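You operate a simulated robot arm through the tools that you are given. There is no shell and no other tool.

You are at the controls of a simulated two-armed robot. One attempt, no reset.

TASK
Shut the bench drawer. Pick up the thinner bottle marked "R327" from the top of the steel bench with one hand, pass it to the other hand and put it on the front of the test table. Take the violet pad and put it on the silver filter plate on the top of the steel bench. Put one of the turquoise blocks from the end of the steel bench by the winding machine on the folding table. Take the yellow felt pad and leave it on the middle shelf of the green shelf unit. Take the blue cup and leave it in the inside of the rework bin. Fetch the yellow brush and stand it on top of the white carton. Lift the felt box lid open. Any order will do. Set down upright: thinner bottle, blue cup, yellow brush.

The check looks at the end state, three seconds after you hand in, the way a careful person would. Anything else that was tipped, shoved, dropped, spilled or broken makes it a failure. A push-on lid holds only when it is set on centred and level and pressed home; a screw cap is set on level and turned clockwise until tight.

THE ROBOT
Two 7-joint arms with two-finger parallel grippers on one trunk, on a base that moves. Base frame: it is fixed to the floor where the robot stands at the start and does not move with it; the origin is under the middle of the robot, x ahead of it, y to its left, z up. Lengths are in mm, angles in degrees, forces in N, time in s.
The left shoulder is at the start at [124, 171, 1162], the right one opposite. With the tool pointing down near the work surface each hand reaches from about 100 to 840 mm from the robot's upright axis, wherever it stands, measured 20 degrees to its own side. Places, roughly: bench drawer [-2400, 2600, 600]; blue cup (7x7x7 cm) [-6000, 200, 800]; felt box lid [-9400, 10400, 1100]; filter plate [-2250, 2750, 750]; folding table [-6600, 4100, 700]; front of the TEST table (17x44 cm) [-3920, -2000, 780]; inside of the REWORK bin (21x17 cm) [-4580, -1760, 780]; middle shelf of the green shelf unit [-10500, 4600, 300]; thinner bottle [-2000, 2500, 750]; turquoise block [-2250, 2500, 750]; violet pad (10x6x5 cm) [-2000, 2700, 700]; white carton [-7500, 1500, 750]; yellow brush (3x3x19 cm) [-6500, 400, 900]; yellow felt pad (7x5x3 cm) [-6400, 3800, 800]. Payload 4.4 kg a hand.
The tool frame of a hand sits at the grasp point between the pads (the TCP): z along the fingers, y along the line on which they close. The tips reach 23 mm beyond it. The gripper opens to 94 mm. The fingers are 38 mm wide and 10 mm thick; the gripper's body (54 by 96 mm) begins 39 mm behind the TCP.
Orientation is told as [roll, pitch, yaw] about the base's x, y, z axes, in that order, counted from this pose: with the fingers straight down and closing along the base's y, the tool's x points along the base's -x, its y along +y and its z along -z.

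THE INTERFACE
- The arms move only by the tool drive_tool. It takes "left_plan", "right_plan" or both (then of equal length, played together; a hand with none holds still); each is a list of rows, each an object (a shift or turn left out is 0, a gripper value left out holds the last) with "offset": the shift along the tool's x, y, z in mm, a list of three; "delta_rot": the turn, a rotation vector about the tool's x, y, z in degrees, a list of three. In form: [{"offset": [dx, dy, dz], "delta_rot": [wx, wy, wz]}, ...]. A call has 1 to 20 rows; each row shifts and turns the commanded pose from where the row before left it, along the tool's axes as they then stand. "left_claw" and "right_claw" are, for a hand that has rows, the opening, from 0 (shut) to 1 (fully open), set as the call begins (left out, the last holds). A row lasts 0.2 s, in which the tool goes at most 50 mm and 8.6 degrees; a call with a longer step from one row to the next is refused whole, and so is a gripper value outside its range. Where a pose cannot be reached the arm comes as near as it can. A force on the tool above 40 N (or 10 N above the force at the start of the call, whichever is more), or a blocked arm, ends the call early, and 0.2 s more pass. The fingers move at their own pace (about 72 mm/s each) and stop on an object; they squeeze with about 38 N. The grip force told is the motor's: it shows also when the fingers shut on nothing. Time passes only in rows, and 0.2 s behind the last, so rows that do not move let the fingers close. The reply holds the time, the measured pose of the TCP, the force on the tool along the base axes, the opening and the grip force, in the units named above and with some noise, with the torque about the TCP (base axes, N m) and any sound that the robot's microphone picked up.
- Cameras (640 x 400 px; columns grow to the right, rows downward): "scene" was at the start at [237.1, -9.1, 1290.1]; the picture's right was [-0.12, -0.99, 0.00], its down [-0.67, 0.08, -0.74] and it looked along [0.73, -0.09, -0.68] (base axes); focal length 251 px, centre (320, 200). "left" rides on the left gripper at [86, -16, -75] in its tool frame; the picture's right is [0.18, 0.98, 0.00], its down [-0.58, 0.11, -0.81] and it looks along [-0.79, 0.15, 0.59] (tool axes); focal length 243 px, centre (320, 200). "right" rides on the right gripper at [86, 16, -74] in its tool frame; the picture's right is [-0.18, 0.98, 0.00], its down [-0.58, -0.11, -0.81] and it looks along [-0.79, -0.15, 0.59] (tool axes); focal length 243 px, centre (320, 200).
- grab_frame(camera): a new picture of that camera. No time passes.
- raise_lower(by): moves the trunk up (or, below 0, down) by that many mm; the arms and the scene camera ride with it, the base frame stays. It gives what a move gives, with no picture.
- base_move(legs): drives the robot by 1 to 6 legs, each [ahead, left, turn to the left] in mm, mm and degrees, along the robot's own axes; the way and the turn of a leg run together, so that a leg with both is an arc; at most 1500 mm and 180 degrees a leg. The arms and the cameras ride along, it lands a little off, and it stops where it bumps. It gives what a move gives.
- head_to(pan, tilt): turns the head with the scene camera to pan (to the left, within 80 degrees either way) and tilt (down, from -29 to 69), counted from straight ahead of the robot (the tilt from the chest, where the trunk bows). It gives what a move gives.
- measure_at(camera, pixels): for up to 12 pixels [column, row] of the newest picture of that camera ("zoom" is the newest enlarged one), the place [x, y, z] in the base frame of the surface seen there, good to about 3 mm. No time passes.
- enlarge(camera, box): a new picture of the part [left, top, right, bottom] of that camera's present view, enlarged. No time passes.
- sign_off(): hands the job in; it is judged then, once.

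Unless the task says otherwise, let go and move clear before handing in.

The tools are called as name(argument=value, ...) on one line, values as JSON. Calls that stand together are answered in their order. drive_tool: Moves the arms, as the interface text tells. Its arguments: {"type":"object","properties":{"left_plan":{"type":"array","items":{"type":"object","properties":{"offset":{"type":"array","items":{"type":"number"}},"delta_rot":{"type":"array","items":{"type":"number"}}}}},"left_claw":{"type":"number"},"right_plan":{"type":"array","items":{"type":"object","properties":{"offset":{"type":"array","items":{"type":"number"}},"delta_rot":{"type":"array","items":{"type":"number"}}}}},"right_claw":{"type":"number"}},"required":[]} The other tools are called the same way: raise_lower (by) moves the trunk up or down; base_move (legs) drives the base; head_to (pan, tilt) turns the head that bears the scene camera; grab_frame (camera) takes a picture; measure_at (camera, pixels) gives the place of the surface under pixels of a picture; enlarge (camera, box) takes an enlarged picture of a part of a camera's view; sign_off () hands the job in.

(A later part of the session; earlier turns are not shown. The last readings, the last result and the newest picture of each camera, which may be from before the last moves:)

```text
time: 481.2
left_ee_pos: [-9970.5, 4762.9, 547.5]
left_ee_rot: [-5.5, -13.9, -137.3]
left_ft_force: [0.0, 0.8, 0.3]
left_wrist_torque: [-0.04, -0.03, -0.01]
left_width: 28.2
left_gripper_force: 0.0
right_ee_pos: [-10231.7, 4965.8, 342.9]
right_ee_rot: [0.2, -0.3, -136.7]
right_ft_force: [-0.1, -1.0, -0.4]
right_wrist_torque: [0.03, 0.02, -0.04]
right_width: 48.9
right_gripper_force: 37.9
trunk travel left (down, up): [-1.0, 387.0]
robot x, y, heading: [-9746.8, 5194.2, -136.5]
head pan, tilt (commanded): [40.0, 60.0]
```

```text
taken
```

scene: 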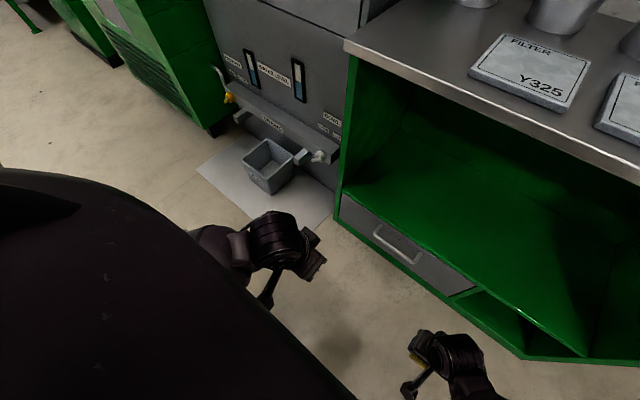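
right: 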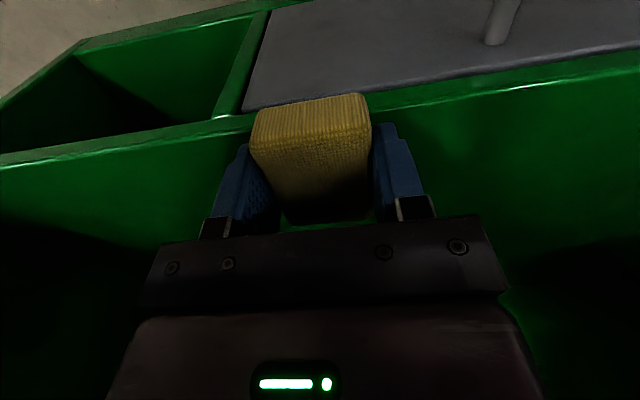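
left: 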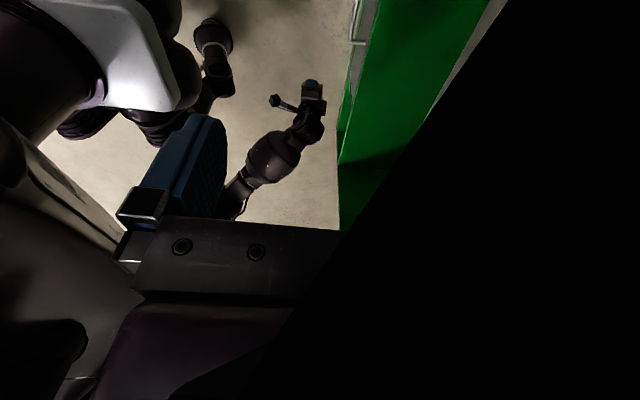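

The low tuck is blocked by the body. Better plan: return the left hand up over counter height, and instead rotate the robot ~10° left so its elbow clears the cabinet. First level and raise the left hand.

drive_tool(left_plan=[{"delta_rot": [-2.7, 7, 0]}, {"delta_rot": [-2.7, 7, 0]}, {"offset": [0, 0, -40]}, {"offset": [0, 0, -40]}, {"offset": [0, 0, -45]}, {"offset": [0, 0, -45]}, {"offset": [0, 0, -45]}, {"offset": [0, 0, -45]}, {"offset": [0, 0, -45]}, {"offset": [0, 0, -45]}, {"offset": [0, 0, -30]}, {"offset": [0, 0, 0]}])

head_to(pan=40, tilt=40)

grab_frame(camera="scene")

```text
time: 483.8
left_ee_pos: [-10041.6, 4719.2, 810.1]
left_ee_rot: [0.2, 1.8, -137.9]
left_ft_force: [-0.2, -0.2, 0.4]
left_wrist_torque: [-0.01, 0.01, 0.02]
left_width: 28.1
left_gripper_force: 0.0
left hand out of reach, approached as far as the arm can: row 5, 6, 7, 8, 9, 10
right_ee_pos: [-10232.3, 4964.2, 341.8]
right_ee_rot: [0.0, -0.1, -136.8]
right_ft_force: [0.3, 1.1, 0.0]
right_wrist_torque: [0.0, -0.02, -0.01]
right_width: 48.7
right_gripper_force: 37.9
trunk travel left (down, up): [-1.0, 387.0]
robot x, y, heading: [-9750.3, 5194.6, -136.6]
head pan, tilt (commanded): [40.0, 60.0]
```

```text
time: 484.6
left_ee_pos: [-10041.1, 4719.4, 808.7]
left_ee_rot: [0.1, 1.9, -137.9]
left_ft_force: [0.3, -0.8, -0.6]
left_wrist_torque: [-0.02, 0.0, 0.0]
left_width: 28.1
left_gripper_force: 0.0
right_ee_pos: [-10232.6, 4965.1, 341.8]
right_ee_rot: [0.0, 0.0, -136.7]
right_ft_force: [1.0, -0.6, 0.6]
right_wrist_torque: [-0.01, -0.02, 0.02]
right_width: 48.8
right_gripper_force: 38.3
trunk travel left (down, up): [-1.0, 387.0]
robot x, y, heading: [-9750.4, 5193.4, -136.7]
head pan, tilt (commanded): [40.0, 40.0]
```

```text
taken
```

scene: 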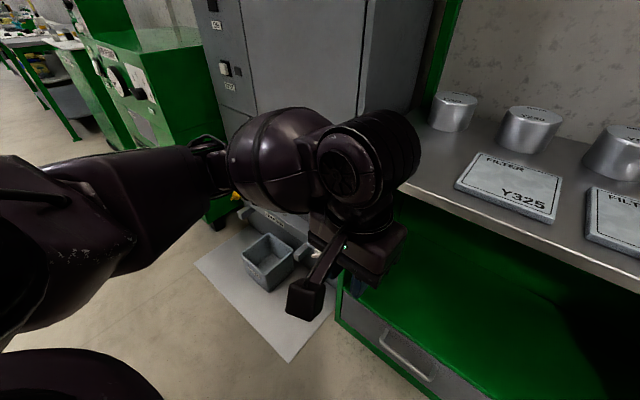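

Left hand can't fold that close at height; I'll extend it forward a bit so it can rise above counter items.

drive_tool(left_plan=[{"offset": [-40, 0, 0]}, {"offset": [-40, 0, 0]}, {"offset": [-30, 0, 0]}, {"offset": [0, 0, 0]}])

grab_frame(camera="scene")

```text
time: 485.6
left_ee_pos: [-10123.3, 4643.9, 806.0]
left_ee_rot: [0.1, 1.8, -137.9]
left_ft_force: [-0.7, -0.1, -0.2]
left_wrist_torque: [0.0, 0.02, -0.02]
left_width: 27.9
left_gripper_force: 0.0
right_ee_pos: [-10233.0, 4964.2, 342.8]
right_ee_rot: [0.1, -0.1, -136.7]
right_ft_force: [0.0, -0.1, -0.5]
right_wrist_torque: [0.01, -0.02, -0.04]
right_width: 48.8
right_gripper_force: 38.2
trunk travel left (down, up): [-1.0, 387.0]
robot x, y, heading: [-9747.0, 5195.0, -136.8]
head pan, tilt (commanded): [40.0, 40.0]
```

```text
taken
```

scene: 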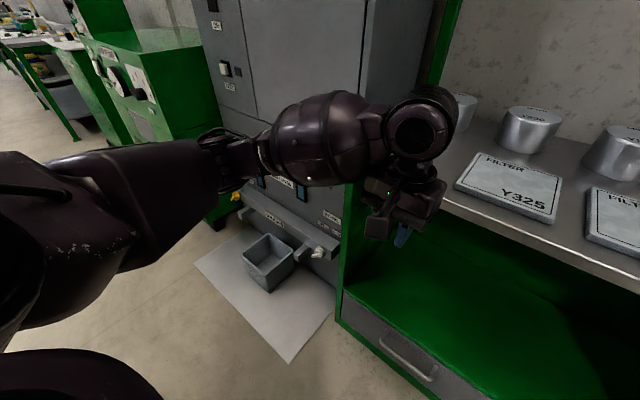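

Now raising it 130 mm to z≈936.

drive_tool(left_plan=[{"offset": [0, 0, -43]}, {"offset": [0, 0, -43]}, {"offset": [0, 0, -43]}, {"offset": [0, 0, 0]}])

head_to(pan=50, tilt=35)

grab_frame(camera="scene")

```text
time: 486.6
left_ee_pos: [-10125.7, 4640.2, 935.1]
left_ee_rot: [0.2, 1.9, -137.9]
left_ft_force: [0.1, 0.4, -0.3]
left_wrist_torque: [0.0, -0.01, -0.02]
left_width: 28.2
left_gripper_force: 0.0
right_ee_pos: [-10232.7, 4965.1, 341.0]
right_ee_rot: [0.0, 0.0, -136.7]
right_ft_force: [0.4, 0.1, 0.2]
right_wrist_torque: [-0.02, 0.04, 0.0]
right_width: 48.9
right_gripper_force: 38.2
trunk travel left (down, up): [-1.0, 387.0]
robot x, y, heading: [-9746.3, 5193.4, -136.7]
head pan, tilt (commanded): [40.0, 40.0]
```

```text
time: 487.3
left_ee_pos: [-10125.7, 4640.9, 935.5]
left_ee_rot: [0.2, 1.6, -138.0]
left_ft_force: [-0.2, 0.3, -0.7]
left_wrist_torque: [0.04, 0.0, -0.03]
left_width: 28.5
left_gripper_force: 0.0
right_ee_pos: [-10232.5, 4965.0, 340.8]
right_ee_rot: [-0.1, 0.0, -136.7]
right_ft_force: [0.4, -0.5, -0.1]
right_wrist_torque: [0.0, 0.03, 0.02]
right_width: 48.8
right_gripper_force: 37.6
trunk travel left (down, up): [-1.0, 387.0]
robot x, y, heading: [-9751.8, 5194.5, -136.7]
head pan, tilt (commanded): [50.0, 35.0]
```

```text
taken
```

scene: 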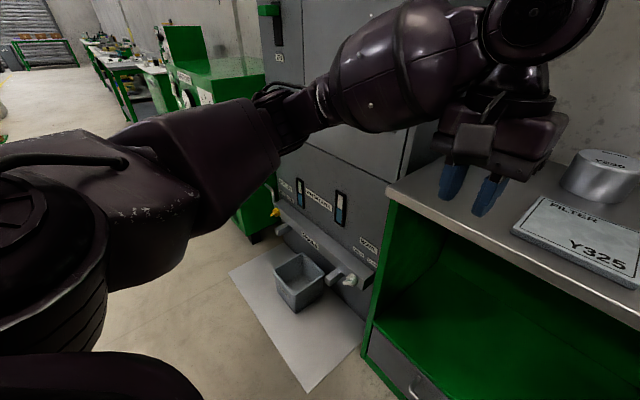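

Measuring the left elbow and forearm now.

measure_at(camera="scene", pixels=[[265, 120], [285, 100], [300, 115], [330, 100], [400, 60], [230, 150], [310, 90], [360, 90]])

```text
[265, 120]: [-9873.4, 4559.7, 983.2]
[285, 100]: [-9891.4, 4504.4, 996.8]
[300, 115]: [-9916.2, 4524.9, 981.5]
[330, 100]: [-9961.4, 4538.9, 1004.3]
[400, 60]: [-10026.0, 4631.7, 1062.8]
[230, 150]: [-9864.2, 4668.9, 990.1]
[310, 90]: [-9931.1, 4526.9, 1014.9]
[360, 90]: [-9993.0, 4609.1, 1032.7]
```

With a 15° left rotation the elbow clears by ~110 mm. Strafing right 113 mm, turning 15° left, then approaching at that angle part-way.

base_move(legs=[[0, -113, 0], [0, 0, 15], [220, -59, 0]])

head_to(pan=0, tilt=50)

grab_frame(camera="scene")

grab_frame(camera="right")

```text
time: 491.1
left_ee_pos: [-10208.9, 4488.6, 934.6]
left_ee_rot: [0.3, 1.8, -122.9]
left_ft_force: [0.3, -0.5, -0.2]
left_wrist_torque: [-0.03, -0.04, 0.03]
left_width: 28.2
left_gripper_force: 0.0
right_ee_pos: [-10397.9, 4773.6, 341.4]
right_ee_rot: [0.0, 0.0, -121.5]
right_ft_force: [-0.5, -0.3, -0.8]
right_wrist_torque: [0.01, 0.01, 0.03]
right_width: 48.7
right_gripper_force: 38.5
trunk travel left (down, up): [-1.0, 387.0]
robot x, y, heading: [-9986.9, 5121.0, -121.6]
head pan, tilt (commanded): [50.0, 35.0]
```

```text
time: 492.3
left_ee_pos: [-10209.4, 4489.2, 935.1]
left_ee_rot: [0.2, 1.7, -122.8]
left_ft_force: [0.5, -0.6, -0.2]
left_wrist_torque: [0.0, 0.0, -0.02]
left_width: 28.1
left_gripper_force: 0.1
right_ee_pos: [-10395.6, 4773.3, 341.4]
right_ee_rot: [-0.1, 0.0, -121.4]
right_ft_force: [-0.2, -0.2, -0.1]
right_wrist_torque: [-0.02, 0.0, -0.02]
right_width: 49.0
right_gripper_force: 37.8
trunk travel left (down, up): [-1.0, 387.0]
robot x, y, heading: [-9990.9, 5121.2, -121.7]
head pan, tilt (commanded): [0.0, 50.0]
```

```text
taken
```

scene: 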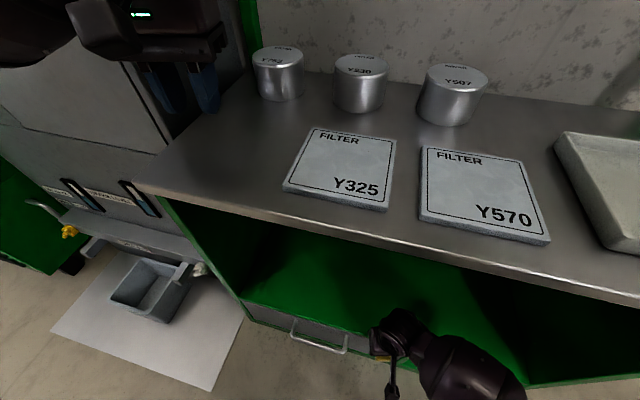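

```text
taken
```

right: 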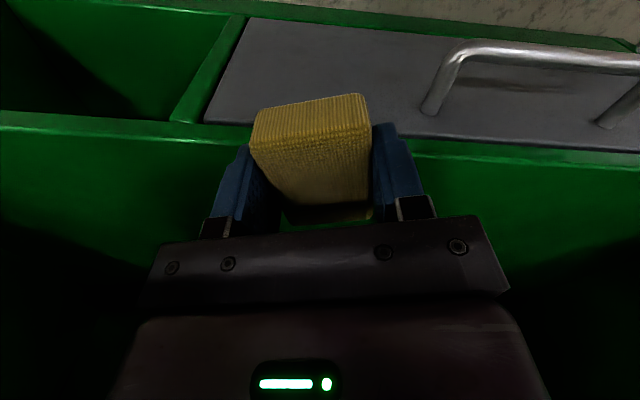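

Good alignment; pad at v≈-4345. Checking the left post and then advancing the last 80 mm.

measure_at(camera="scene", pixels=[[250, 30], [253, 65], [175, 80], [140, 60], [275, 50], [160, 190], [390, 290], [300, 260], [290, 315]])

```text
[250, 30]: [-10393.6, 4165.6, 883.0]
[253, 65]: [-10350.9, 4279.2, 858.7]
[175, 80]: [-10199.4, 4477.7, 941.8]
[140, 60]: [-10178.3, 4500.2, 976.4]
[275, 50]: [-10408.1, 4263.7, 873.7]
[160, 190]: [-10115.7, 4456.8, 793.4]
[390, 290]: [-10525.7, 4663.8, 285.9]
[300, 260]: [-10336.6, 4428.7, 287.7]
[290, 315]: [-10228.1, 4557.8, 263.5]
```

base_move(legs=[[80, -21, 0]])

grab_frame(camera="right")

grab_frame(camera="scene")

```text
time: 493.6
left_ee_pos: [-10271.2, 4430.9, 935.0]
left_ee_rot: [0.3, 1.8, -123.0]
left_ft_force: [-0.1, -0.1, 0.0]
left_wrist_torque: [0.01, 0.0, 0.02]
left_width: 27.9
left_gripper_force: 0.1
right_ee_pos: [-10459.2, 4713.5, 341.4]
right_ee_rot: [0.0, -0.1, -121.5]
right_ft_force: [-0.2, -0.7, 0.4]
right_wrist_torque: [0.03, 0.0, 0.01]
right_width: 48.8
right_gripper_force: 38.1
trunk travel left (down, up): [-1.0, 387.0]
robot x, y, heading: [-10054.7, 5058.9, -121.7]
head pan, tilt (commanded): [0.0, 50.0]
stopped in leg 1: the robot was blocked; the commanded pose is now the measured one
```

```text
taken
```

right: 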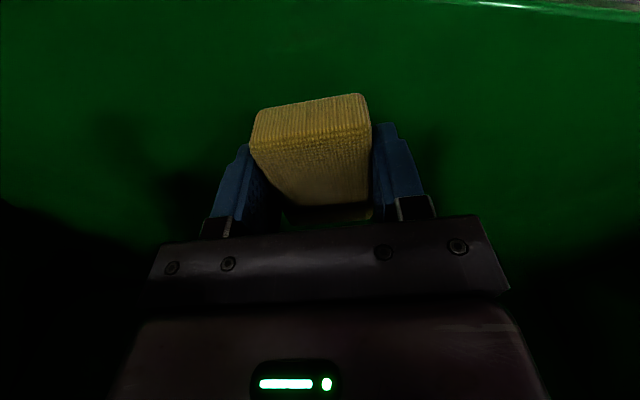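

```text
taken
```

scene: 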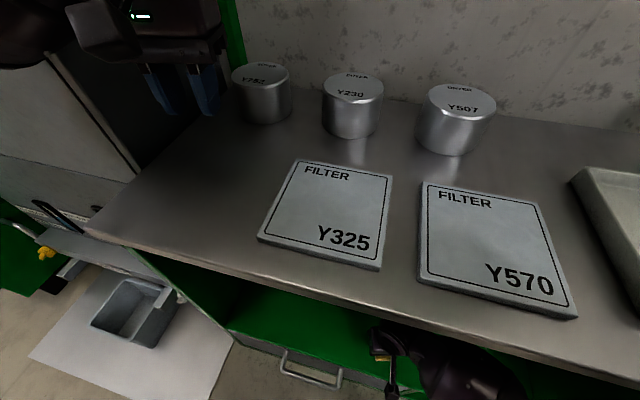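

Blocked right at the goal: pad is now fully over the shelf (v≈-4431, front edge -4375). Lowering the pad gently.

drive_tool(right_plan=[{"offset": [-4, 0, 7]}, {"offset": [-4, 0, 6]}, {"offset": [-2, 0, 4]}, {"offset": [0, 0, 2]}, {"offset": [0, 0, 0]}])

```text
time: 494.8
left_ee_pos: [-10271.4, 4431.4, 934.9]
left_ee_rot: [0.3, 1.8, -123.0]
left_ft_force: [0.0, -0.4, 0.6]
left_wrist_torque: [0.01, -0.02, 0.03]
left_width: 28.4
left_gripper_force: 0.0
right_ee_pos: [-10463.9, 4705.6, 322.9]
right_ee_rot: [0.0, -0.1, -121.5]
right_ft_force: [0.2, 0.1, -1.0]
right_wrist_torque: [0.01, -0.02, -0.03]
right_width: 48.6
right_gripper_force: 38.2
trunk travel left (down, up): [-1.0, 387.0]
robot x, y, heading: [-10051.7, 5064.0, -121.6]
head pan, tilt (commanded): [0.0, 50.0]
```

drive_tool(right_plan=[{"offset": [0, 0, 2]}, {"offset": [0, 0, 2]}, {"offset": [0, 0, 1]}, {"offset": [0, 0, 0]}])

```text
time: 495.8
left_ee_pos: [-10271.8, 4429.4, 934.9]
left_ee_rot: [0.3, 1.8, -123.0]
left_ft_force: [-0.2, -0.9, 0.1]
left_wrist_torque: [-0.01, -0.02, -0.03]
left_width: 28.3
left_gripper_force: 0.0
right_ee_pos: [-10465.4, 4704.8, 317.3]
right_ee_rot: [0.0, -0.1, -121.5]
right_ft_force: [-0.3, 0.2, -0.8]
right_wrist_torque: [0.03, 0.0, 0.0]
right_width: 48.5
right_gripper_force: 37.9
trunk travel left (down, up): [-1.0, 387.0]
robot x, y, heading: [-10054.4, 5062.5, -121.5]
head pan, tilt (commanded): [0.0, 50.0]
```

drive_tool(right_plan=[{"offset": [0, 0, 1]}, {"offset": [0, 0, 1]}, {"offset": [0, 0, 0]}])

```text
time: 496.6
left_ee_pos: [-10270.3, 4431.0, 934.6]
left_ee_rot: [0.3, 1.7, -123.0]
left_ft_force: [0.0, 0.1, -0.2]
left_wrist_torque: [-0.01, 0.0, 0.0]
left_width: 28.1
left_gripper_force: 0.0
right_ee_pos: [-10465.1, 4705.6, 315.6]
right_ee_rot: [0.0, -0.1, -121.5]
right_ft_force: [0.3, -0.4, -0.4]
right_wrist_torque: [-0.03, 0.0, -0.02]
right_width: 48.6
right_gripper_force: 38.1
trunk travel left (down, up): [-1.0, 387.0]
robot x, y, heading: [-10053.7, 5060.6, -121.7]
head pan, tilt (commanded): [0.0, 50.0]
```

drive_tool(right_plan=[{"offset": [0, 0, 1]}, {"offset": [0, 0, 1]}, {"offset": [0, 0, 0]}])

```text
time: 497.4
left_ee_pos: [-10269.7, 4431.3, 935.4]
left_ee_rot: [0.3, 1.8, -122.9]
left_ft_force: [-0.1, -0.5, 0.4]
left_wrist_torque: [0.0, 0.0, -0.02]
left_width: 28.0
left_gripper_force: 0.1
right_ee_pos: [-10465.9, 4705.3, 313.9]
right_ee_rot: [0.0, -0.2, -121.5]
right_ft_force: [3.5, 7.7, 25.0]
right_wrist_torque: [0.4, -0.21, 0.02]
right_width: 48.7
right_gripper_force: 38.0
trunk travel left (down, up): [-1.0, 387.0]
robot x, y, heading: [-10052.5, 5062.4, -121.7]
head pan, tilt (commanded): [0.0, 50.0]
```

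Contact (25 N). Easing up 1 mm, releasing, and rising slightly.

drive_tool(right_plan=[{"offset": [0, 0, -1]}, {"offset": [0, 0, 0]}])

drive_tool(right_plan=[{"offset": [0, 0, 0]}, {"offset": [0, 0, 0]}, {"offset": [0, 0, 0]}, {"offset": [0, 0, -10]}, {"offset": [0, 0, -20]}, {"offset": [0, 0, -25]}], right_claw=0.9)

grab_frame(camera="right")

```text
time: 498.0
left_ee_pos: [-10271.9, 4429.7, 933.5]
left_ee_rot: [0.3, 1.8, -123.0]
left_ft_force: [-0.6, -0.3, 0.3]
left_wrist_torque: [0.03, 0.02, -0.02]
left_width: 28.4
left_gripper_force: 0.1
right_ee_pos: [-10465.6, 4704.4, 314.2]
right_ee_rot: [0.0, -0.2, -121.5]
right_ft_force: [0.5, -2.2, 7.1]
right_wrist_torque: [0.01, -0.05, 0.0]
right_width: 48.5
right_gripper_force: 38.5
trunk travel left (down, up): [-1.0, 387.0]
robot x, y, heading: [-10054.0, 5057.0, -121.4]
head pan, tilt (commanded): [0.0, 50.0]
```

```text
time: 499.4
left_ee_pos: [-10271.3, 4431.5, 935.3]
left_ee_rot: [0.2, 1.8, -123.0]
left_ft_force: [-0.6, 0.1, 0.0]
left_wrist_torque: [-0.01, -0.02, -0.03]
left_width: 28.2
left_gripper_force: 0.0
right_ee_pos: [-10465.8, 4704.0, 369.8]
right_ee_rot: [-0.1, -0.2, -121.5]
right_ft_force: [1.1, 0.5, 0.0]
right_wrist_torque: [0.01, -0.05, 0.02]
right_width: 84.4
right_gripper_force: 0.0
trunk travel left (down, up): [-1.0, 387.0]
robot x, y, heading: [-10051.8, 5059.0, -121.8]
head pan, tilt (commanded): [0.0, 50.0]
```

```text
taken
```

right: 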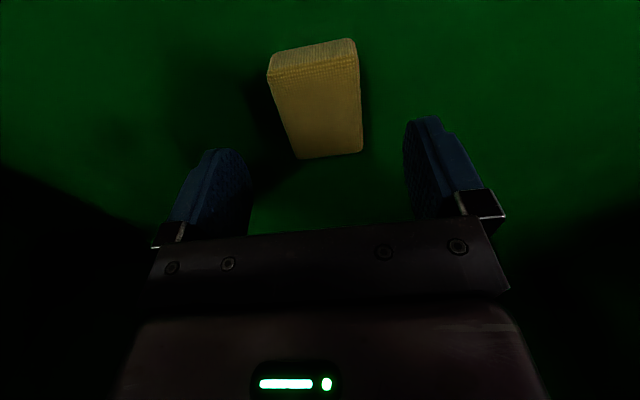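

The felt pad rests on the middle shelf. Backing out the way I came.

base_move(legs=[[-80, 21, 0], [-320, 80, 0]])

head_to(pan=-10, tilt=45)

grab_frame(camera="scene")

```text
time: 502.2
left_ee_pos: [-9981.7, 4712.9, 934.4]
left_ee_rot: [0.2, 1.8, -122.9]
left_ft_force: [0.0, -0.4, -0.2]
left_wrist_torque: [0.01, 0.02, 0.02]
left_width: 28.4
left_gripper_force: 0.1
right_ee_pos: [-10175.6, 4985.7, 369.3]
right_ee_rot: [0.1, -0.1, -121.6]
right_ft_force: [-0.2, 0.6, -0.5]
right_wrist_torque: [0.01, 0.01, 0.02]
right_width: 84.7
right_gripper_force: 0.1
trunk travel left (down, up): [-1.0, 387.0]
robot x, y, heading: [-9764.0, 5344.3, -121.4]
head pan, tilt (commanded): [0.0, 50.0]
```

```text
time: 502.9
left_ee_pos: [-9979.4, 4712.8, 934.0]
left_ee_rot: [0.3, 1.9, -122.9]
left_ft_force: [0.0, 0.0, -0.2]
left_wrist_torque: [0.03, 0.01, -0.02]
left_width: 28.2
left_gripper_force: 0.1
right_ee_pos: [-10174.6, 4986.9, 370.1]
right_ee_rot: [0.0, -0.1, -121.5]
right_ft_force: [-0.2, -0.2, -0.3]
right_wrist_torque: [-0.02, -0.04, 0.01]
right_width: 84.4
right_gripper_force: 0.1
trunk travel left (down, up): [-1.0, 387.0]
robot x, y, heading: [-9764.4, 5346.2, -121.5]
head pan, tilt (commanded): [-10.0, 45.0]
```

```text
taken
```

scene: 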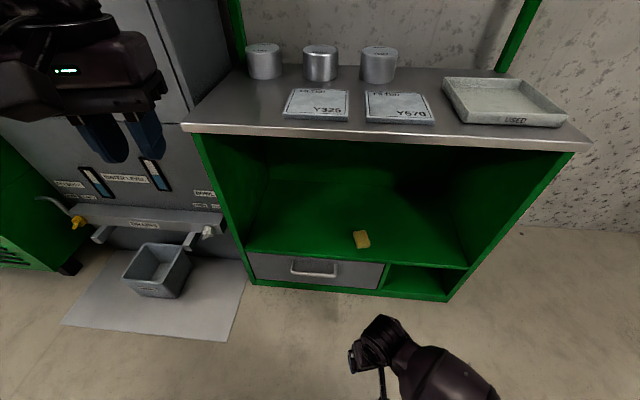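

Pad confirmed on the middle shelf (361,239). Now raise the trunk and hands, and head for the felt box at the far end.

raise_lower(by=174)

drive_tool(right_plan=[{"offset": [0, 0, -45]}, {"offset": [0, 0, -45]}, {"offset": [0, 0, -45]}, {"offset": [0, 0, -45]}, {"offset": [0, 0, -45]}, {"offset": [0, 0, -45]}, {"offset": [0, 0, -45]}, {"offset": [0, 0, -45]}, {"offset": [0, 0, -20]}])

base_move(legs=[[-150, 0, 0], [0, 0, -105]])

head_to(pan=0, tilt=15)

grab_frame(camera="scene")

```text
time: 504.9
left_ee_pos: [-9981.7, 4712.7, 1106.1]
left_ee_rot: [0.4, 2.0, -122.8]
left_ft_force: [1.4, -0.2, -0.6]
left_wrist_torque: [-0.01, -0.01, -0.04]
left_width: 28.3
left_gripper_force: 0.1
right_ee_pos: [-10175.2, 4986.6, 540.7]
right_ee_rot: [0.1, 0.1, -121.5]
right_ft_force: [-0.5, -1.2, -0.4]
right_wrist_torque: [0.02, 0.0, 0.0]
right_width: 84.5
right_gripper_force: 0.1
trunk travel left (down, up): [-175.0, 213.0]
robot x, y, heading: [-9764.9, 5345.6, -121.6]
head pan, tilt (commanded): [-10.0, 45.0]
```

```text
time: 506.9
left_ee_pos: [-9981.9, 4713.4, 1107.8]
left_ee_rot: [0.2, 1.9, -122.9]
left_ft_force: [-0.1, -0.3, -0.6]
left_wrist_torque: [0.02, 0.01, 0.02]
left_width: 28.1
left_gripper_force: 0.1
right_ee_pos: [-10175.6, 4987.2, 922.6]
right_ee_rot: [-0.2, -0.1, -121.5]
right_ft_force: [-0.9, 0.8, 0.5]
right_wrist_torque: [-0.01, -0.01, -0.01]
right_width: 84.7
right_gripper_force: 0.0
trunk travel left (down, up): [-175.0, 213.0]
robot x, y, heading: [-9765.3, 5338.4, -121.4]
head pan, tilt (commanded): [-10.0, 45.0]
```

```text
time: 512.6
left_ee_pos: [-10247.5, 5828.4, 1107.9]
left_ee_rot: [0.2, 2.1, 133.8]
left_ft_force: [0.1, 0.3, 0.5]
left_wrist_torque: [0.0, -0.01, 0.01]
left_width: 28.0
left_gripper_force: 0.1
right_ee_pos: [-9937.2, 5955.3, 923.3]
right_ee_rot: [0.0, 0.0, 135.3]
right_ft_force: [-0.4, -0.4, -0.2]
right_wrist_torque: [0.0, 0.01, -0.01]
right_width: 84.4
right_gripper_force: 0.0
trunk travel left (down, up): [-175.0, 213.0]
robot x, y, heading: [-9687.7, 5473.3, 135.1]
head pan, tilt (commanded): [-10.0, 45.0]
```

```text
time: 513.5
left_ee_pos: [-10247.7, 5828.6, 1108.2]
left_ee_rot: [0.4, 1.9, 133.8]
left_ft_force: [0.2, 0.4, -0.2]
left_wrist_torque: [-0.02, 0.02, -0.03]
left_width: 28.2
left_gripper_force: 0.0
right_ee_pos: [-9936.9, 5953.7, 923.5]
right_ee_rot: [0.0, -0.1, 135.2]
right_ft_force: [0.2, -0.3, -0.4]
right_wrist_torque: [0.03, -0.02, 0.0]
right_width: 84.7
right_gripper_force: 0.0
trunk travel left (down, up): [-175.0, 213.0]
robot x, y, heading: [-9681.5, 5469.3, 135.3]
head pan, tilt (commanded): [0.0, 15.0]
```

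```text
taken
```

scene: 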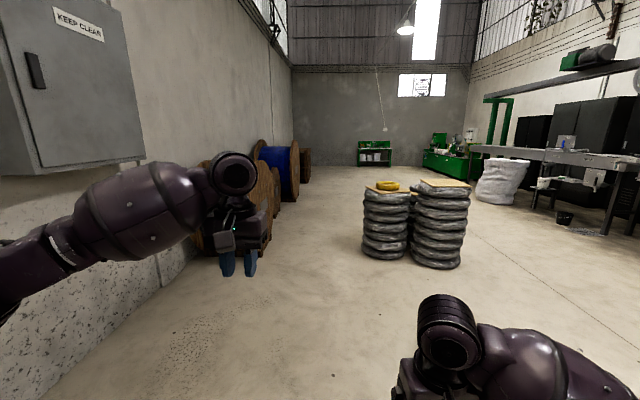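

The felt box should lie ~46° to the right, near (560,143). Enlarging that area.

enlarge(camera="scene", box=[420, 80, 640, 220])

measure_at(camera="zoom", pixels=[[420, 180], [380, 220], [500, 240], [560, 215], [150, 200], [250, 260], [330, 290], [620, 200]])

```text
2.86 times, centred on (530, 150) of scene
```

zoom: 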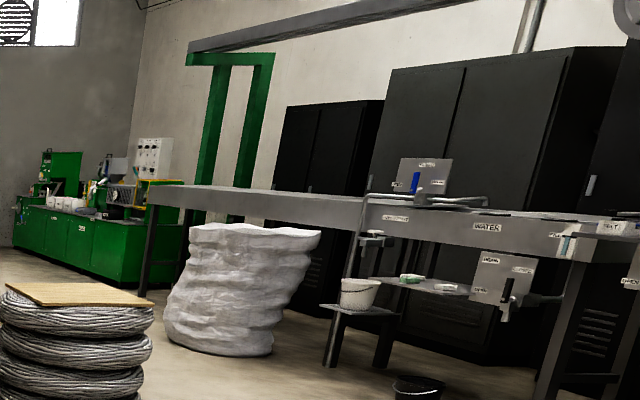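

```text
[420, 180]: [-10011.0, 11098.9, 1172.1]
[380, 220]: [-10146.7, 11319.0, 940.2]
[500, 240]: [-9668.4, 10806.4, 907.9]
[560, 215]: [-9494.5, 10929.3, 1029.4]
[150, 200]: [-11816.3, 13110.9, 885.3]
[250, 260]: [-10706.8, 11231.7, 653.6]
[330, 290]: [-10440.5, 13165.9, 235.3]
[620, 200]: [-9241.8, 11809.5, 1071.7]
```

The cooling line; the felt box should be near its right part. Panning right to see.

head_to(pan=-45, tilt=10)

grab_frame(camera="scene")

enlarge(camera="scene", box=[240, 120, 440, 230])

```text
time: 514.7
left_ee_pos: [-10247.1, 5828.2, 1108.9]
left_ee_rot: [0.3, 1.8, 133.9]
left_ft_force: [0.8, -0.5, -0.3]
left_wrist_torque: [0.02, 0.01, 0.01]
left_width: 28.2
left_gripper_force: 0.0
right_ee_pos: [-9937.4, 5955.5, 922.9]
right_ee_rot: [0.0, -0.1, 135.3]
right_ft_force: [-0.4, -0.3, -0.1]
right_wrist_torque: [-0.01, 0.01, 0.02]
right_width: 84.8
right_gripper_force: 0.0
trunk travel left (down, up): [-175.0, 213.0]
robot x, y, heading: [-9686.2, 5471.1, 135.3]
head pan, tilt (commanded): [-45.0, 10.0]
```

```text
taken
```

scene: 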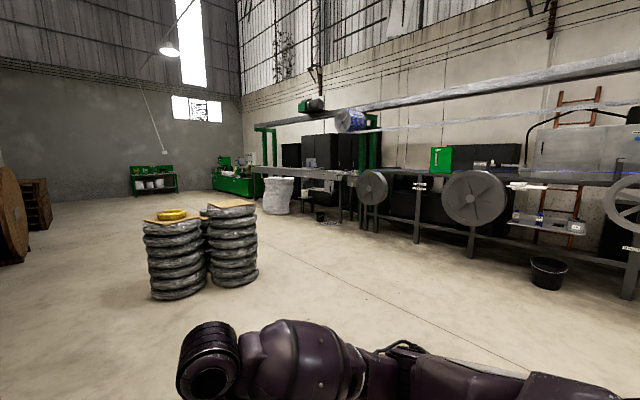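

```text
3.20 times, centred on (340, 175) of scene
```

zoom: 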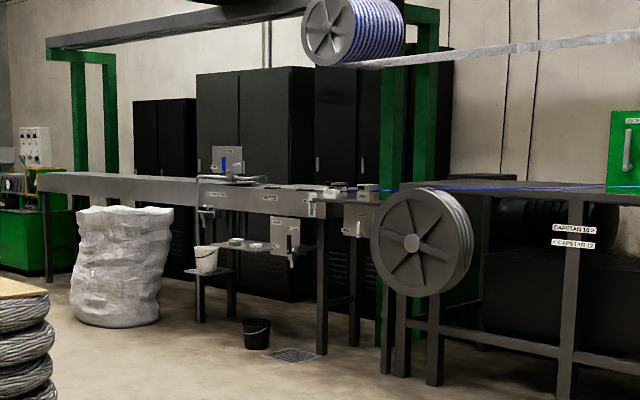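

A small box with a light lid sits at zoom (366,190) near the end of the trough. Measuring it.

measure_at(camera="zoom", pixels=[[368, 187], [368, 196], [335, 188], [355, 220], [310, 205], [325, 260], [265, 325], [380, 300], [320, 350], [285, 235], [420, 240], [300, 190]])

```text
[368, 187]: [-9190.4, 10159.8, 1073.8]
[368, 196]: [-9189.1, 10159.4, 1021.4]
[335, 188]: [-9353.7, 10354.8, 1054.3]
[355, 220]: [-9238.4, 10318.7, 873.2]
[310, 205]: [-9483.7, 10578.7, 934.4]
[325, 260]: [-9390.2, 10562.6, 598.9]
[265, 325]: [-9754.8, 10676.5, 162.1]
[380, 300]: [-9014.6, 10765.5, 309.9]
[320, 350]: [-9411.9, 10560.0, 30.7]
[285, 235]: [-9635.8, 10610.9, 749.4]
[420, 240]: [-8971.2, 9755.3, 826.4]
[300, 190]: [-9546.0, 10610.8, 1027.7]
```

Felt box region is around (-9350,10355). Measuring the coil stacks that stand between.

measure_at(camera="scene", pixels=[[150, 295], [200, 295], [235, 285], [256, 272], [205, 225], [320, 220], [290, 213], [265, 215], [548, 288], [350, 215], [440, 245], [300, 250]])

```text
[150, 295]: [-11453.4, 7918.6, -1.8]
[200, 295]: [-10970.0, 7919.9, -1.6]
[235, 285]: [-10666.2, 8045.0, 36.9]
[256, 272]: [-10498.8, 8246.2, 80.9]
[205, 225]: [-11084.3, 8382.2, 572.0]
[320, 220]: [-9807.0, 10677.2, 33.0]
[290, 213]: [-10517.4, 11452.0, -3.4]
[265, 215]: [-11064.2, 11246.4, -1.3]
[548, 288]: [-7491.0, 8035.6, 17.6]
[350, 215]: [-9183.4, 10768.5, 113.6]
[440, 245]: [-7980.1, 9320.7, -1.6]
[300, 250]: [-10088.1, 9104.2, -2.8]
```

Coil stacks occupy u≈13200–13700, v≈-3000…-2050; I'll go around on their near side. Turning to face the line and moving diagonally.

base_move(legs=[[0, 0, -92], [1000, 940, 0], [1000, 940, 0]])

head_to(pan=45, tilt=10)

grab_frame(camera="scene")

```text
time: 535.3
left_ee_pos: [-9184.2, 8774.9, 1107.5]
left_ee_rot: [0.2, 1.9, 42.5]
left_ft_force: [0.0, 0.9, -0.7]
left_wrist_torque: [-0.03, 0.01, 0.01]
left_width: 28.2
left_gripper_force: 0.1
right_ee_pos: [-9065.2, 8460.6, 922.6]
right_ee_rot: [0.0, 0.0, 43.9]
right_ft_force: [0.0, -0.9, 0.3]
right_wrist_torque: [0.02, -0.01, 0.02]
right_width: 84.6
right_gripper_force: 0.1
trunk travel left (down, up): [-175.0, 213.0]
robot x, y, heading: [-9553.2, 8219.0, 44.1]
head pan, tilt (commanded): [-45.0, 10.0]
```

```text
time: 537.0
left_ee_pos: [-9183.7, 8774.4, 1107.1]
left_ee_rot: [0.3, 1.9, 42.6]
left_ft_force: [0.9, 1.0, -0.4]
left_wrist_torque: [0.0, -0.01, 0.0]
left_width: 28.4
left_gripper_force: 0.0
right_ee_pos: [-9065.8, 8460.6, 922.4]
right_ee_rot: [-0.1, -0.1, 43.8]
right_ft_force: [-0.5, 0.6, 0.2]
right_wrist_torque: [-0.01, 0.0, 0.0]
right_width: 84.9
right_gripper_force: 0.0
trunk travel left (down, up): [-175.0, 213.0]
robot x, y, heading: [-9553.9, 8221.7, 44.0]
head pan, tilt (commanded): [45.0, 10.0]
```

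```text
taken
```

scene: 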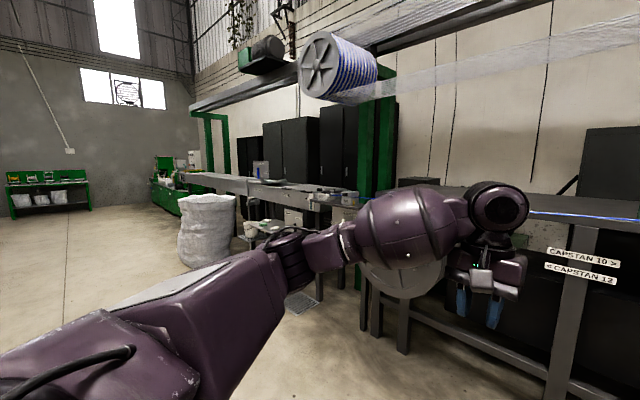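

Enlarging the trough end near (330,195).

enlarge(camera="scene", box=[240, 150, 400, 250])

measure_at(camera="zoom", pixels=[[440, 180], [440, 200], [350, 170], [300, 165], [330, 190], [80, 130], [440, 120], [300, 220], [215, 245]])

```text
4.00 times, centred on (320, 200) of scene
```

zoom: 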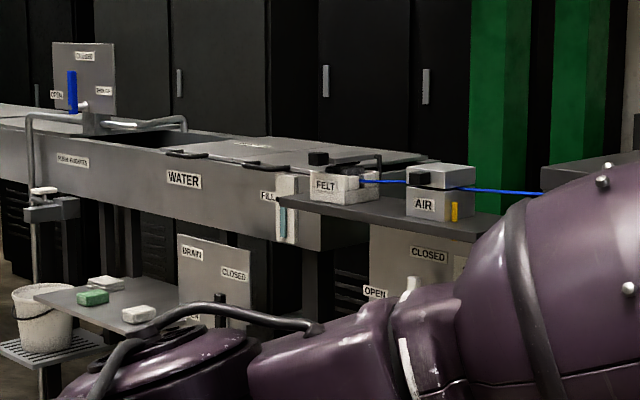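

```text
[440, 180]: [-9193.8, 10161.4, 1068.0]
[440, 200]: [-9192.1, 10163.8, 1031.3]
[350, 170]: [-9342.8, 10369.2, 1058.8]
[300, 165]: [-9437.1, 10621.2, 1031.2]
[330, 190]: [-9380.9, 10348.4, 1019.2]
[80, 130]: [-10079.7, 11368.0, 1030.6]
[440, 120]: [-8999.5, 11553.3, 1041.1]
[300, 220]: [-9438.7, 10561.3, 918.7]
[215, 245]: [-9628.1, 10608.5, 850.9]
```

The FELT box (label at zoom (327,185)) is at about (-9381,10348), top ~1059. Moving in front of it.

base_move(legs=[[330, 720, -0.5], [330, 720, -0.5]])

head_to(pan=0, tilt=20)

grab_frame(camera="scene")

```text
time: 550.0
left_ee_pos: [-9695.4, 10260.3, 1109.7]
left_ee_rot: [0.2, 1.8, 41.7]
left_ft_force: [0.3, -0.1, 0.0]
left_wrist_torque: [0.04, -0.02, -0.03]
left_width: 28.1
left_gripper_force: 0.1
right_ee_pos: [-9579.9, 9943.7, 922.5]
right_ee_rot: [0.0, 0.0, 43.2]
right_ft_force: [-0.4, -0.2, -0.4]
right_wrist_torque: [-0.01, -0.01, 0.0]
right_width: 84.5
right_gripper_force: 0.0
trunk travel left (down, up): [-175.0, 213.0]
robot x, y, heading: [-10071.9, 9707.3, 43.0]
head pan, tilt (commanded): [45.0, 10.0]
```

```text
time: 551.2
left_ee_pos: [-9695.0, 10260.4, 1107.4]
left_ee_rot: [0.2, 2.1, 41.7]
left_ft_force: [0.0, -0.5, 0.5]
left_wrist_torque: [-0.03, -0.02, 0.0]
left_width: 28.2
left_gripper_force: 0.0
right_ee_pos: [-9580.4, 9943.6, 922.9]
right_ee_rot: [0.0, -0.2, 43.2]
right_ft_force: [-0.7, -0.1, -0.6]
right_wrist_torque: [0.01, -0.02, -0.03]
right_width: 84.7
right_gripper_force: 0.0
trunk travel left (down, up): [-175.0, 213.0]
robot x, y, heading: [-10072.1, 9709.2, 43.1]
head pan, tilt (commanded): [0.0, 20.0]
```

```text
taken
```

scene: 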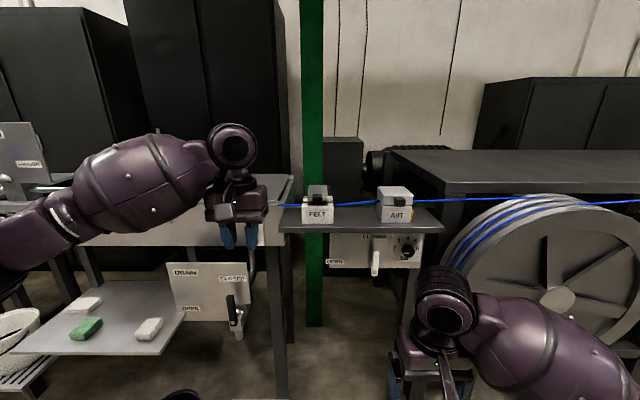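

FELT box at (318,205) straight ahead. Enlarging.

enlarge(camera="scene", box=[270, 160, 370, 235])

measure_at(camera="zoom", pixels=[[248, 275], [248, 245], [230, 215], [290, 215], [280, 150], [290, 165], [250, 150], [270, 180], [215, 215], [330, 230], [200, 290], [330, 290]])

```text
5.33 times, centred on (320, 198) of scene
```

zoom: 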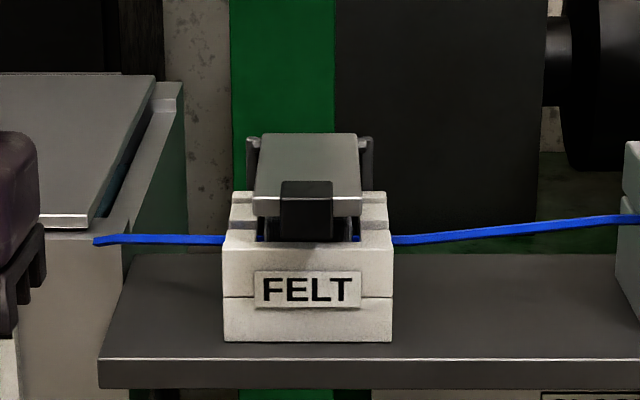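

```text
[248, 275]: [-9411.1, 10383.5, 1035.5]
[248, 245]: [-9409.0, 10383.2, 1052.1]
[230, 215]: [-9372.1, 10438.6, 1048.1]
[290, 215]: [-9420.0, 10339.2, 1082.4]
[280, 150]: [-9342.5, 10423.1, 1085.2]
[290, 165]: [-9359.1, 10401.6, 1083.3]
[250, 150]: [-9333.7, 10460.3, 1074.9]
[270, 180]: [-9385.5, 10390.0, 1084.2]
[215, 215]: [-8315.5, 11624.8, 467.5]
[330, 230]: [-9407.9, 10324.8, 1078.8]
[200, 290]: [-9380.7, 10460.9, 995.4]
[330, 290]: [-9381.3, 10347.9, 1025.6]
```

The FELT box has a grey lid plate (top z≈1084) hinged at the back, with a black handle protruding toward me (front v≈165, z≈1063–1083). I'll use the right hand: raise it and the trunk, shift left 139 mm, then approach.

drive_tool(right_plan=[{"offset": [0, 0, -45]}, {"offset": [0, 0, -45]}, {"offset": [0, 0, -20]}], right_claw=1)

raise_lower(by=150)

base_move(legs=[[0, 139, 0]])

head_to(pan=-8, tilt=30)

grab_frame(camera="scene")

enlarge(camera="scene", box=[300, 130, 400, 205])

```text
time: 552.0
left_ee_pos: [-9695.0, 10260.0, 1107.6]
left_ee_rot: [0.3, 2.0, 41.7]
left_ft_force: [0.1, -0.8, 0.1]
left_wrist_torque: [0.02, 0.01, 0.0]
left_width: 28.4
left_gripper_force: 0.1
right_ee_pos: [-9579.3, 9945.4, 1033.8]
right_ee_rot: [0.0, 0.0, 43.2]
right_ft_force: [-0.6, 0.4, 0.5]
right_wrist_torque: [-0.02, 0.01, 0.02]
right_width: 93.9
right_gripper_force: 0.0
trunk travel left (down, up): [-175.0, 213.0]
robot x, y, heading: [-10070.5, 9708.7, 43.2]
head pan, tilt (commanded): [0.0, 20.0]
```

```text
time: 553.7
left_ee_pos: [-9695.0, 10259.8, 1256.9]
left_ee_rot: [0.4, 1.9, 41.7]
left_ft_force: [0.9, 0.9, -0.1]
left_wrist_torque: [0.01, 0.0, -0.04]
left_width: 28.1
left_gripper_force: 0.0
right_ee_pos: [-9580.5, 9944.7, 1183.0]
right_ee_rot: [0.0, -0.1, 43.1]
right_ft_force: [0.0, 0.9, -0.1]
right_wrist_torque: [0.02, -0.03, -0.01]
right_width: 94.0
right_gripper_force: 0.1
trunk travel left (down, up): [-325.0, 63.0]
robot x, y, heading: [-10070.9, 9710.4, 43.1]
head pan, tilt (commanded): [0.0, 20.0]
```

```text
time: 555.6
left_ee_pos: [-9790.1, 10361.6, 1258.5]
left_ee_rot: [0.3, 2.0, 41.7]
left_ft_force: [-0.4, 0.4, 0.1]
left_wrist_torque: [0.03, -0.02, 0.01]
left_width: 28.2
left_gripper_force: 0.1
right_ee_pos: [-9675.1, 10046.0, 1183.8]
right_ee_rot: [0.0, -0.1, 43.0]
right_ft_force: [-0.4, -1.0, -0.7]
right_wrist_torque: [0.02, 0.01, 0.01]
right_width: 94.0
right_gripper_force: 0.1
trunk travel left (down, up): [-325.0, 63.0]
robot x, y, heading: [-10169.9, 9808.7, 43.1]
head pan, tilt (commanded): [0.0, 20.0]
```

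```text
time: 556.3
left_ee_pos: [-9789.0, 10360.5, 1258.5]
left_ee_rot: [0.4, 1.7, 41.8]
left_ft_force: [-0.4, -0.4, -0.1]
left_wrist_torque: [-0.01, 0.0, -0.01]
left_width: 28.2
left_gripper_force: 0.1
right_ee_pos: [-9676.1, 10045.2, 1182.6]
right_ee_rot: [0.0, -0.1, 43.0]
right_ft_force: [-0.2, 0.5, 0.7]
right_wrist_torque: [0.05, -0.01, 0.03]
right_width: 94.0
right_gripper_force: 0.0
trunk travel left (down, up): [-325.0, 63.0]
robot x, y, heading: [-10165.4, 9811.2, 43.0]
head pan, tilt (commanded): [-8.0, 30.0]
```

```text
taken
```

scene: 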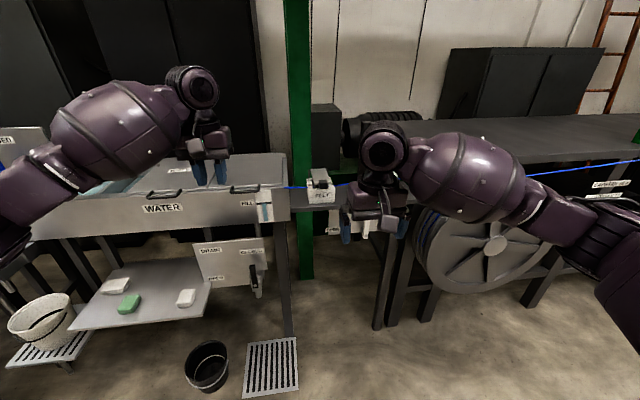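

```text
5.33 times, centred on (350, 168) of scene
```

zoom: 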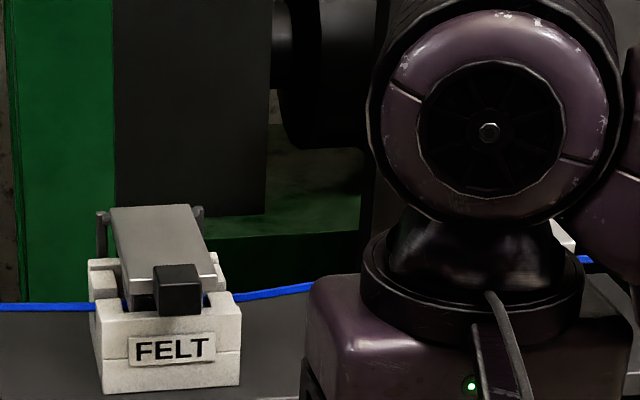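

Clear view of the lid with its black knob (zoom (178,290)). Measuring the knob, hinge and the floor bucket.

measure_at(camera="zoom", pixels=[[178, 272], [160, 272], [196, 272], [178, 300], [178, 283], [150, 230], [150, 212], [190, 212], [103, 215], [199, 212], [120, 265], [160, 375]])

measure_at(camera="scene", pixels=[[207, 350], [207, 388], [230, 370], [270, 395], [300, 275], [165, 300], [290, 330], [40, 320]])

```text
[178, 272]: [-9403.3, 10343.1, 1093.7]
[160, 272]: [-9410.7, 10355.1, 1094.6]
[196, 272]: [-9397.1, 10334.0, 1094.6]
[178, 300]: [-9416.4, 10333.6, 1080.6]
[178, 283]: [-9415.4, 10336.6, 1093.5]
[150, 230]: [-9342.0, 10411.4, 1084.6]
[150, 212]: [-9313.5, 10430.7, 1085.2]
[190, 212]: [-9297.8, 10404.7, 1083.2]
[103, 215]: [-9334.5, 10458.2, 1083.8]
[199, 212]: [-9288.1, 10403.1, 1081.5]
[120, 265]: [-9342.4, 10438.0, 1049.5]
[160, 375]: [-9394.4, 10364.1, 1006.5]
```

```text
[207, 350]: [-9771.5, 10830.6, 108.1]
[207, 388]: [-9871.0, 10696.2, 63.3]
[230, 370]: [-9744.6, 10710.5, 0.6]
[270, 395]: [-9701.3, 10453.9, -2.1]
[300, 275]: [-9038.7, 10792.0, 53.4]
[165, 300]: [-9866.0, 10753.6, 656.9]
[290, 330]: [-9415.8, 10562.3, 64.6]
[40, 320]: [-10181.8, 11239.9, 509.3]
```

Knob centre ≈ (-9402,10338), z 1063–1094; hinge line at v≈307, z≈1080. Driving 360 mm closer.

base_move(legs=[[360, 0, 0]])

head_to(pan=-15, tilt=42)

grab_frame(camera="scene")

grab_frame(camera="right")

```text
time: 558.7
left_ee_pos: [-9518.7, 10620.0, 1258.0]
left_ee_rot: [0.3, 1.9, 42.0]
left_ft_force: [0.1, -0.7, 0.4]
left_wrist_torque: [-0.03, 0.04, 0.02]
left_width: 28.0
left_gripper_force: 0.0
right_ee_pos: [-9402.1, 10304.7, 1183.6]
right_ee_rot: [0.0, -0.1, 43.3]
right_ft_force: [0.1, 0.3, 0.4]
right_wrist_torque: [0.01, 0.04, 0.03]
right_width: 94.0
right_gripper_force: 0.1
trunk travel left (down, up): [-325.0, 63.0]
robot x, y, heading: [-9896.2, 10065.4, 43.5]
head pan, tilt (commanded): [-8.0, 30.0]
```

```text
time: 559.4
left_ee_pos: [-9519.3, 10619.3, 1258.3]
left_ee_rot: [0.3, 1.8, 41.9]
left_ft_force: [0.0, -0.7, -0.5]
left_wrist_torque: [0.01, 0.03, 0.01]
left_width: 28.2
left_gripper_force: 0.0
right_ee_pos: [-9402.8, 10303.6, 1184.4]
right_ee_rot: [0.0, -0.1, 43.5]
right_ft_force: [-0.2, -0.2, -1.2]
right_wrist_torque: [0.0, -0.03, 0.0]
right_width: 94.0
right_gripper_force: 0.2
trunk travel left (down, up): [-325.0, 63.0]
robot x, y, heading: [-9896.9, 10066.4, 43.4]
head pan, tilt (commanded): [-15.0, 42.0]
```

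```text
taken
```

scene: 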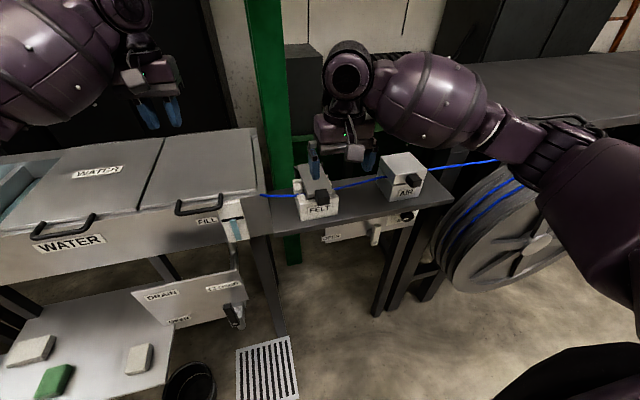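

```text
taken
```

right: 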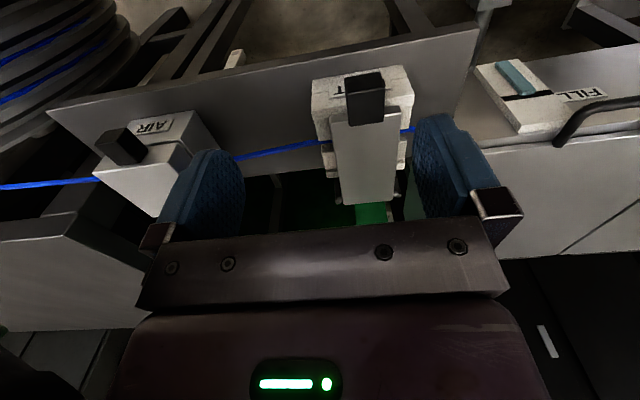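

The right camera sees the box with knob at (365,95). Measuring it from here.

measure_at(camera="right", pixels=[[365, 108], [352, 108], [378, 108], [365, 85], [365, 118], [345, 200], [390, 195], [365, 150], [365, 190], [325, 110], [405, 105]])

enlarge(camera="right", box=[300, 50, 430, 230])

```text
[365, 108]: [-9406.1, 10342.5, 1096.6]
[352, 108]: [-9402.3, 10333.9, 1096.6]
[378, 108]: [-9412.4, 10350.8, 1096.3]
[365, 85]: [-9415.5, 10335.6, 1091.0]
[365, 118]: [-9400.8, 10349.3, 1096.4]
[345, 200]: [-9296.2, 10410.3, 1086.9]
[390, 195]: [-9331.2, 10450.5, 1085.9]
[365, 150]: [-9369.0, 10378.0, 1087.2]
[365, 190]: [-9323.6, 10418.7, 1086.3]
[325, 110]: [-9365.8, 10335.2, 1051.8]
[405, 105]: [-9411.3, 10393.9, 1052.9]
```

```text
2.22 times, centred on (365, 140) of right
```

zoom: 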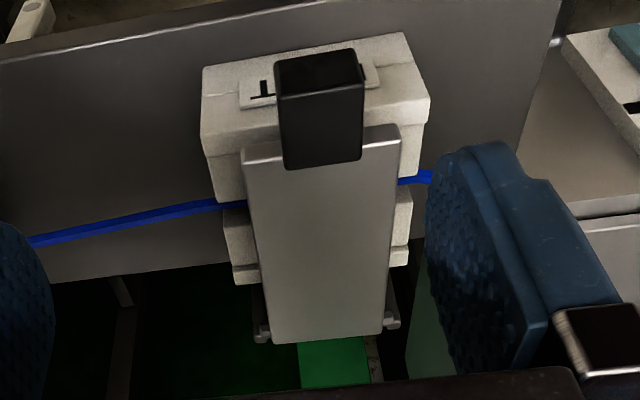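

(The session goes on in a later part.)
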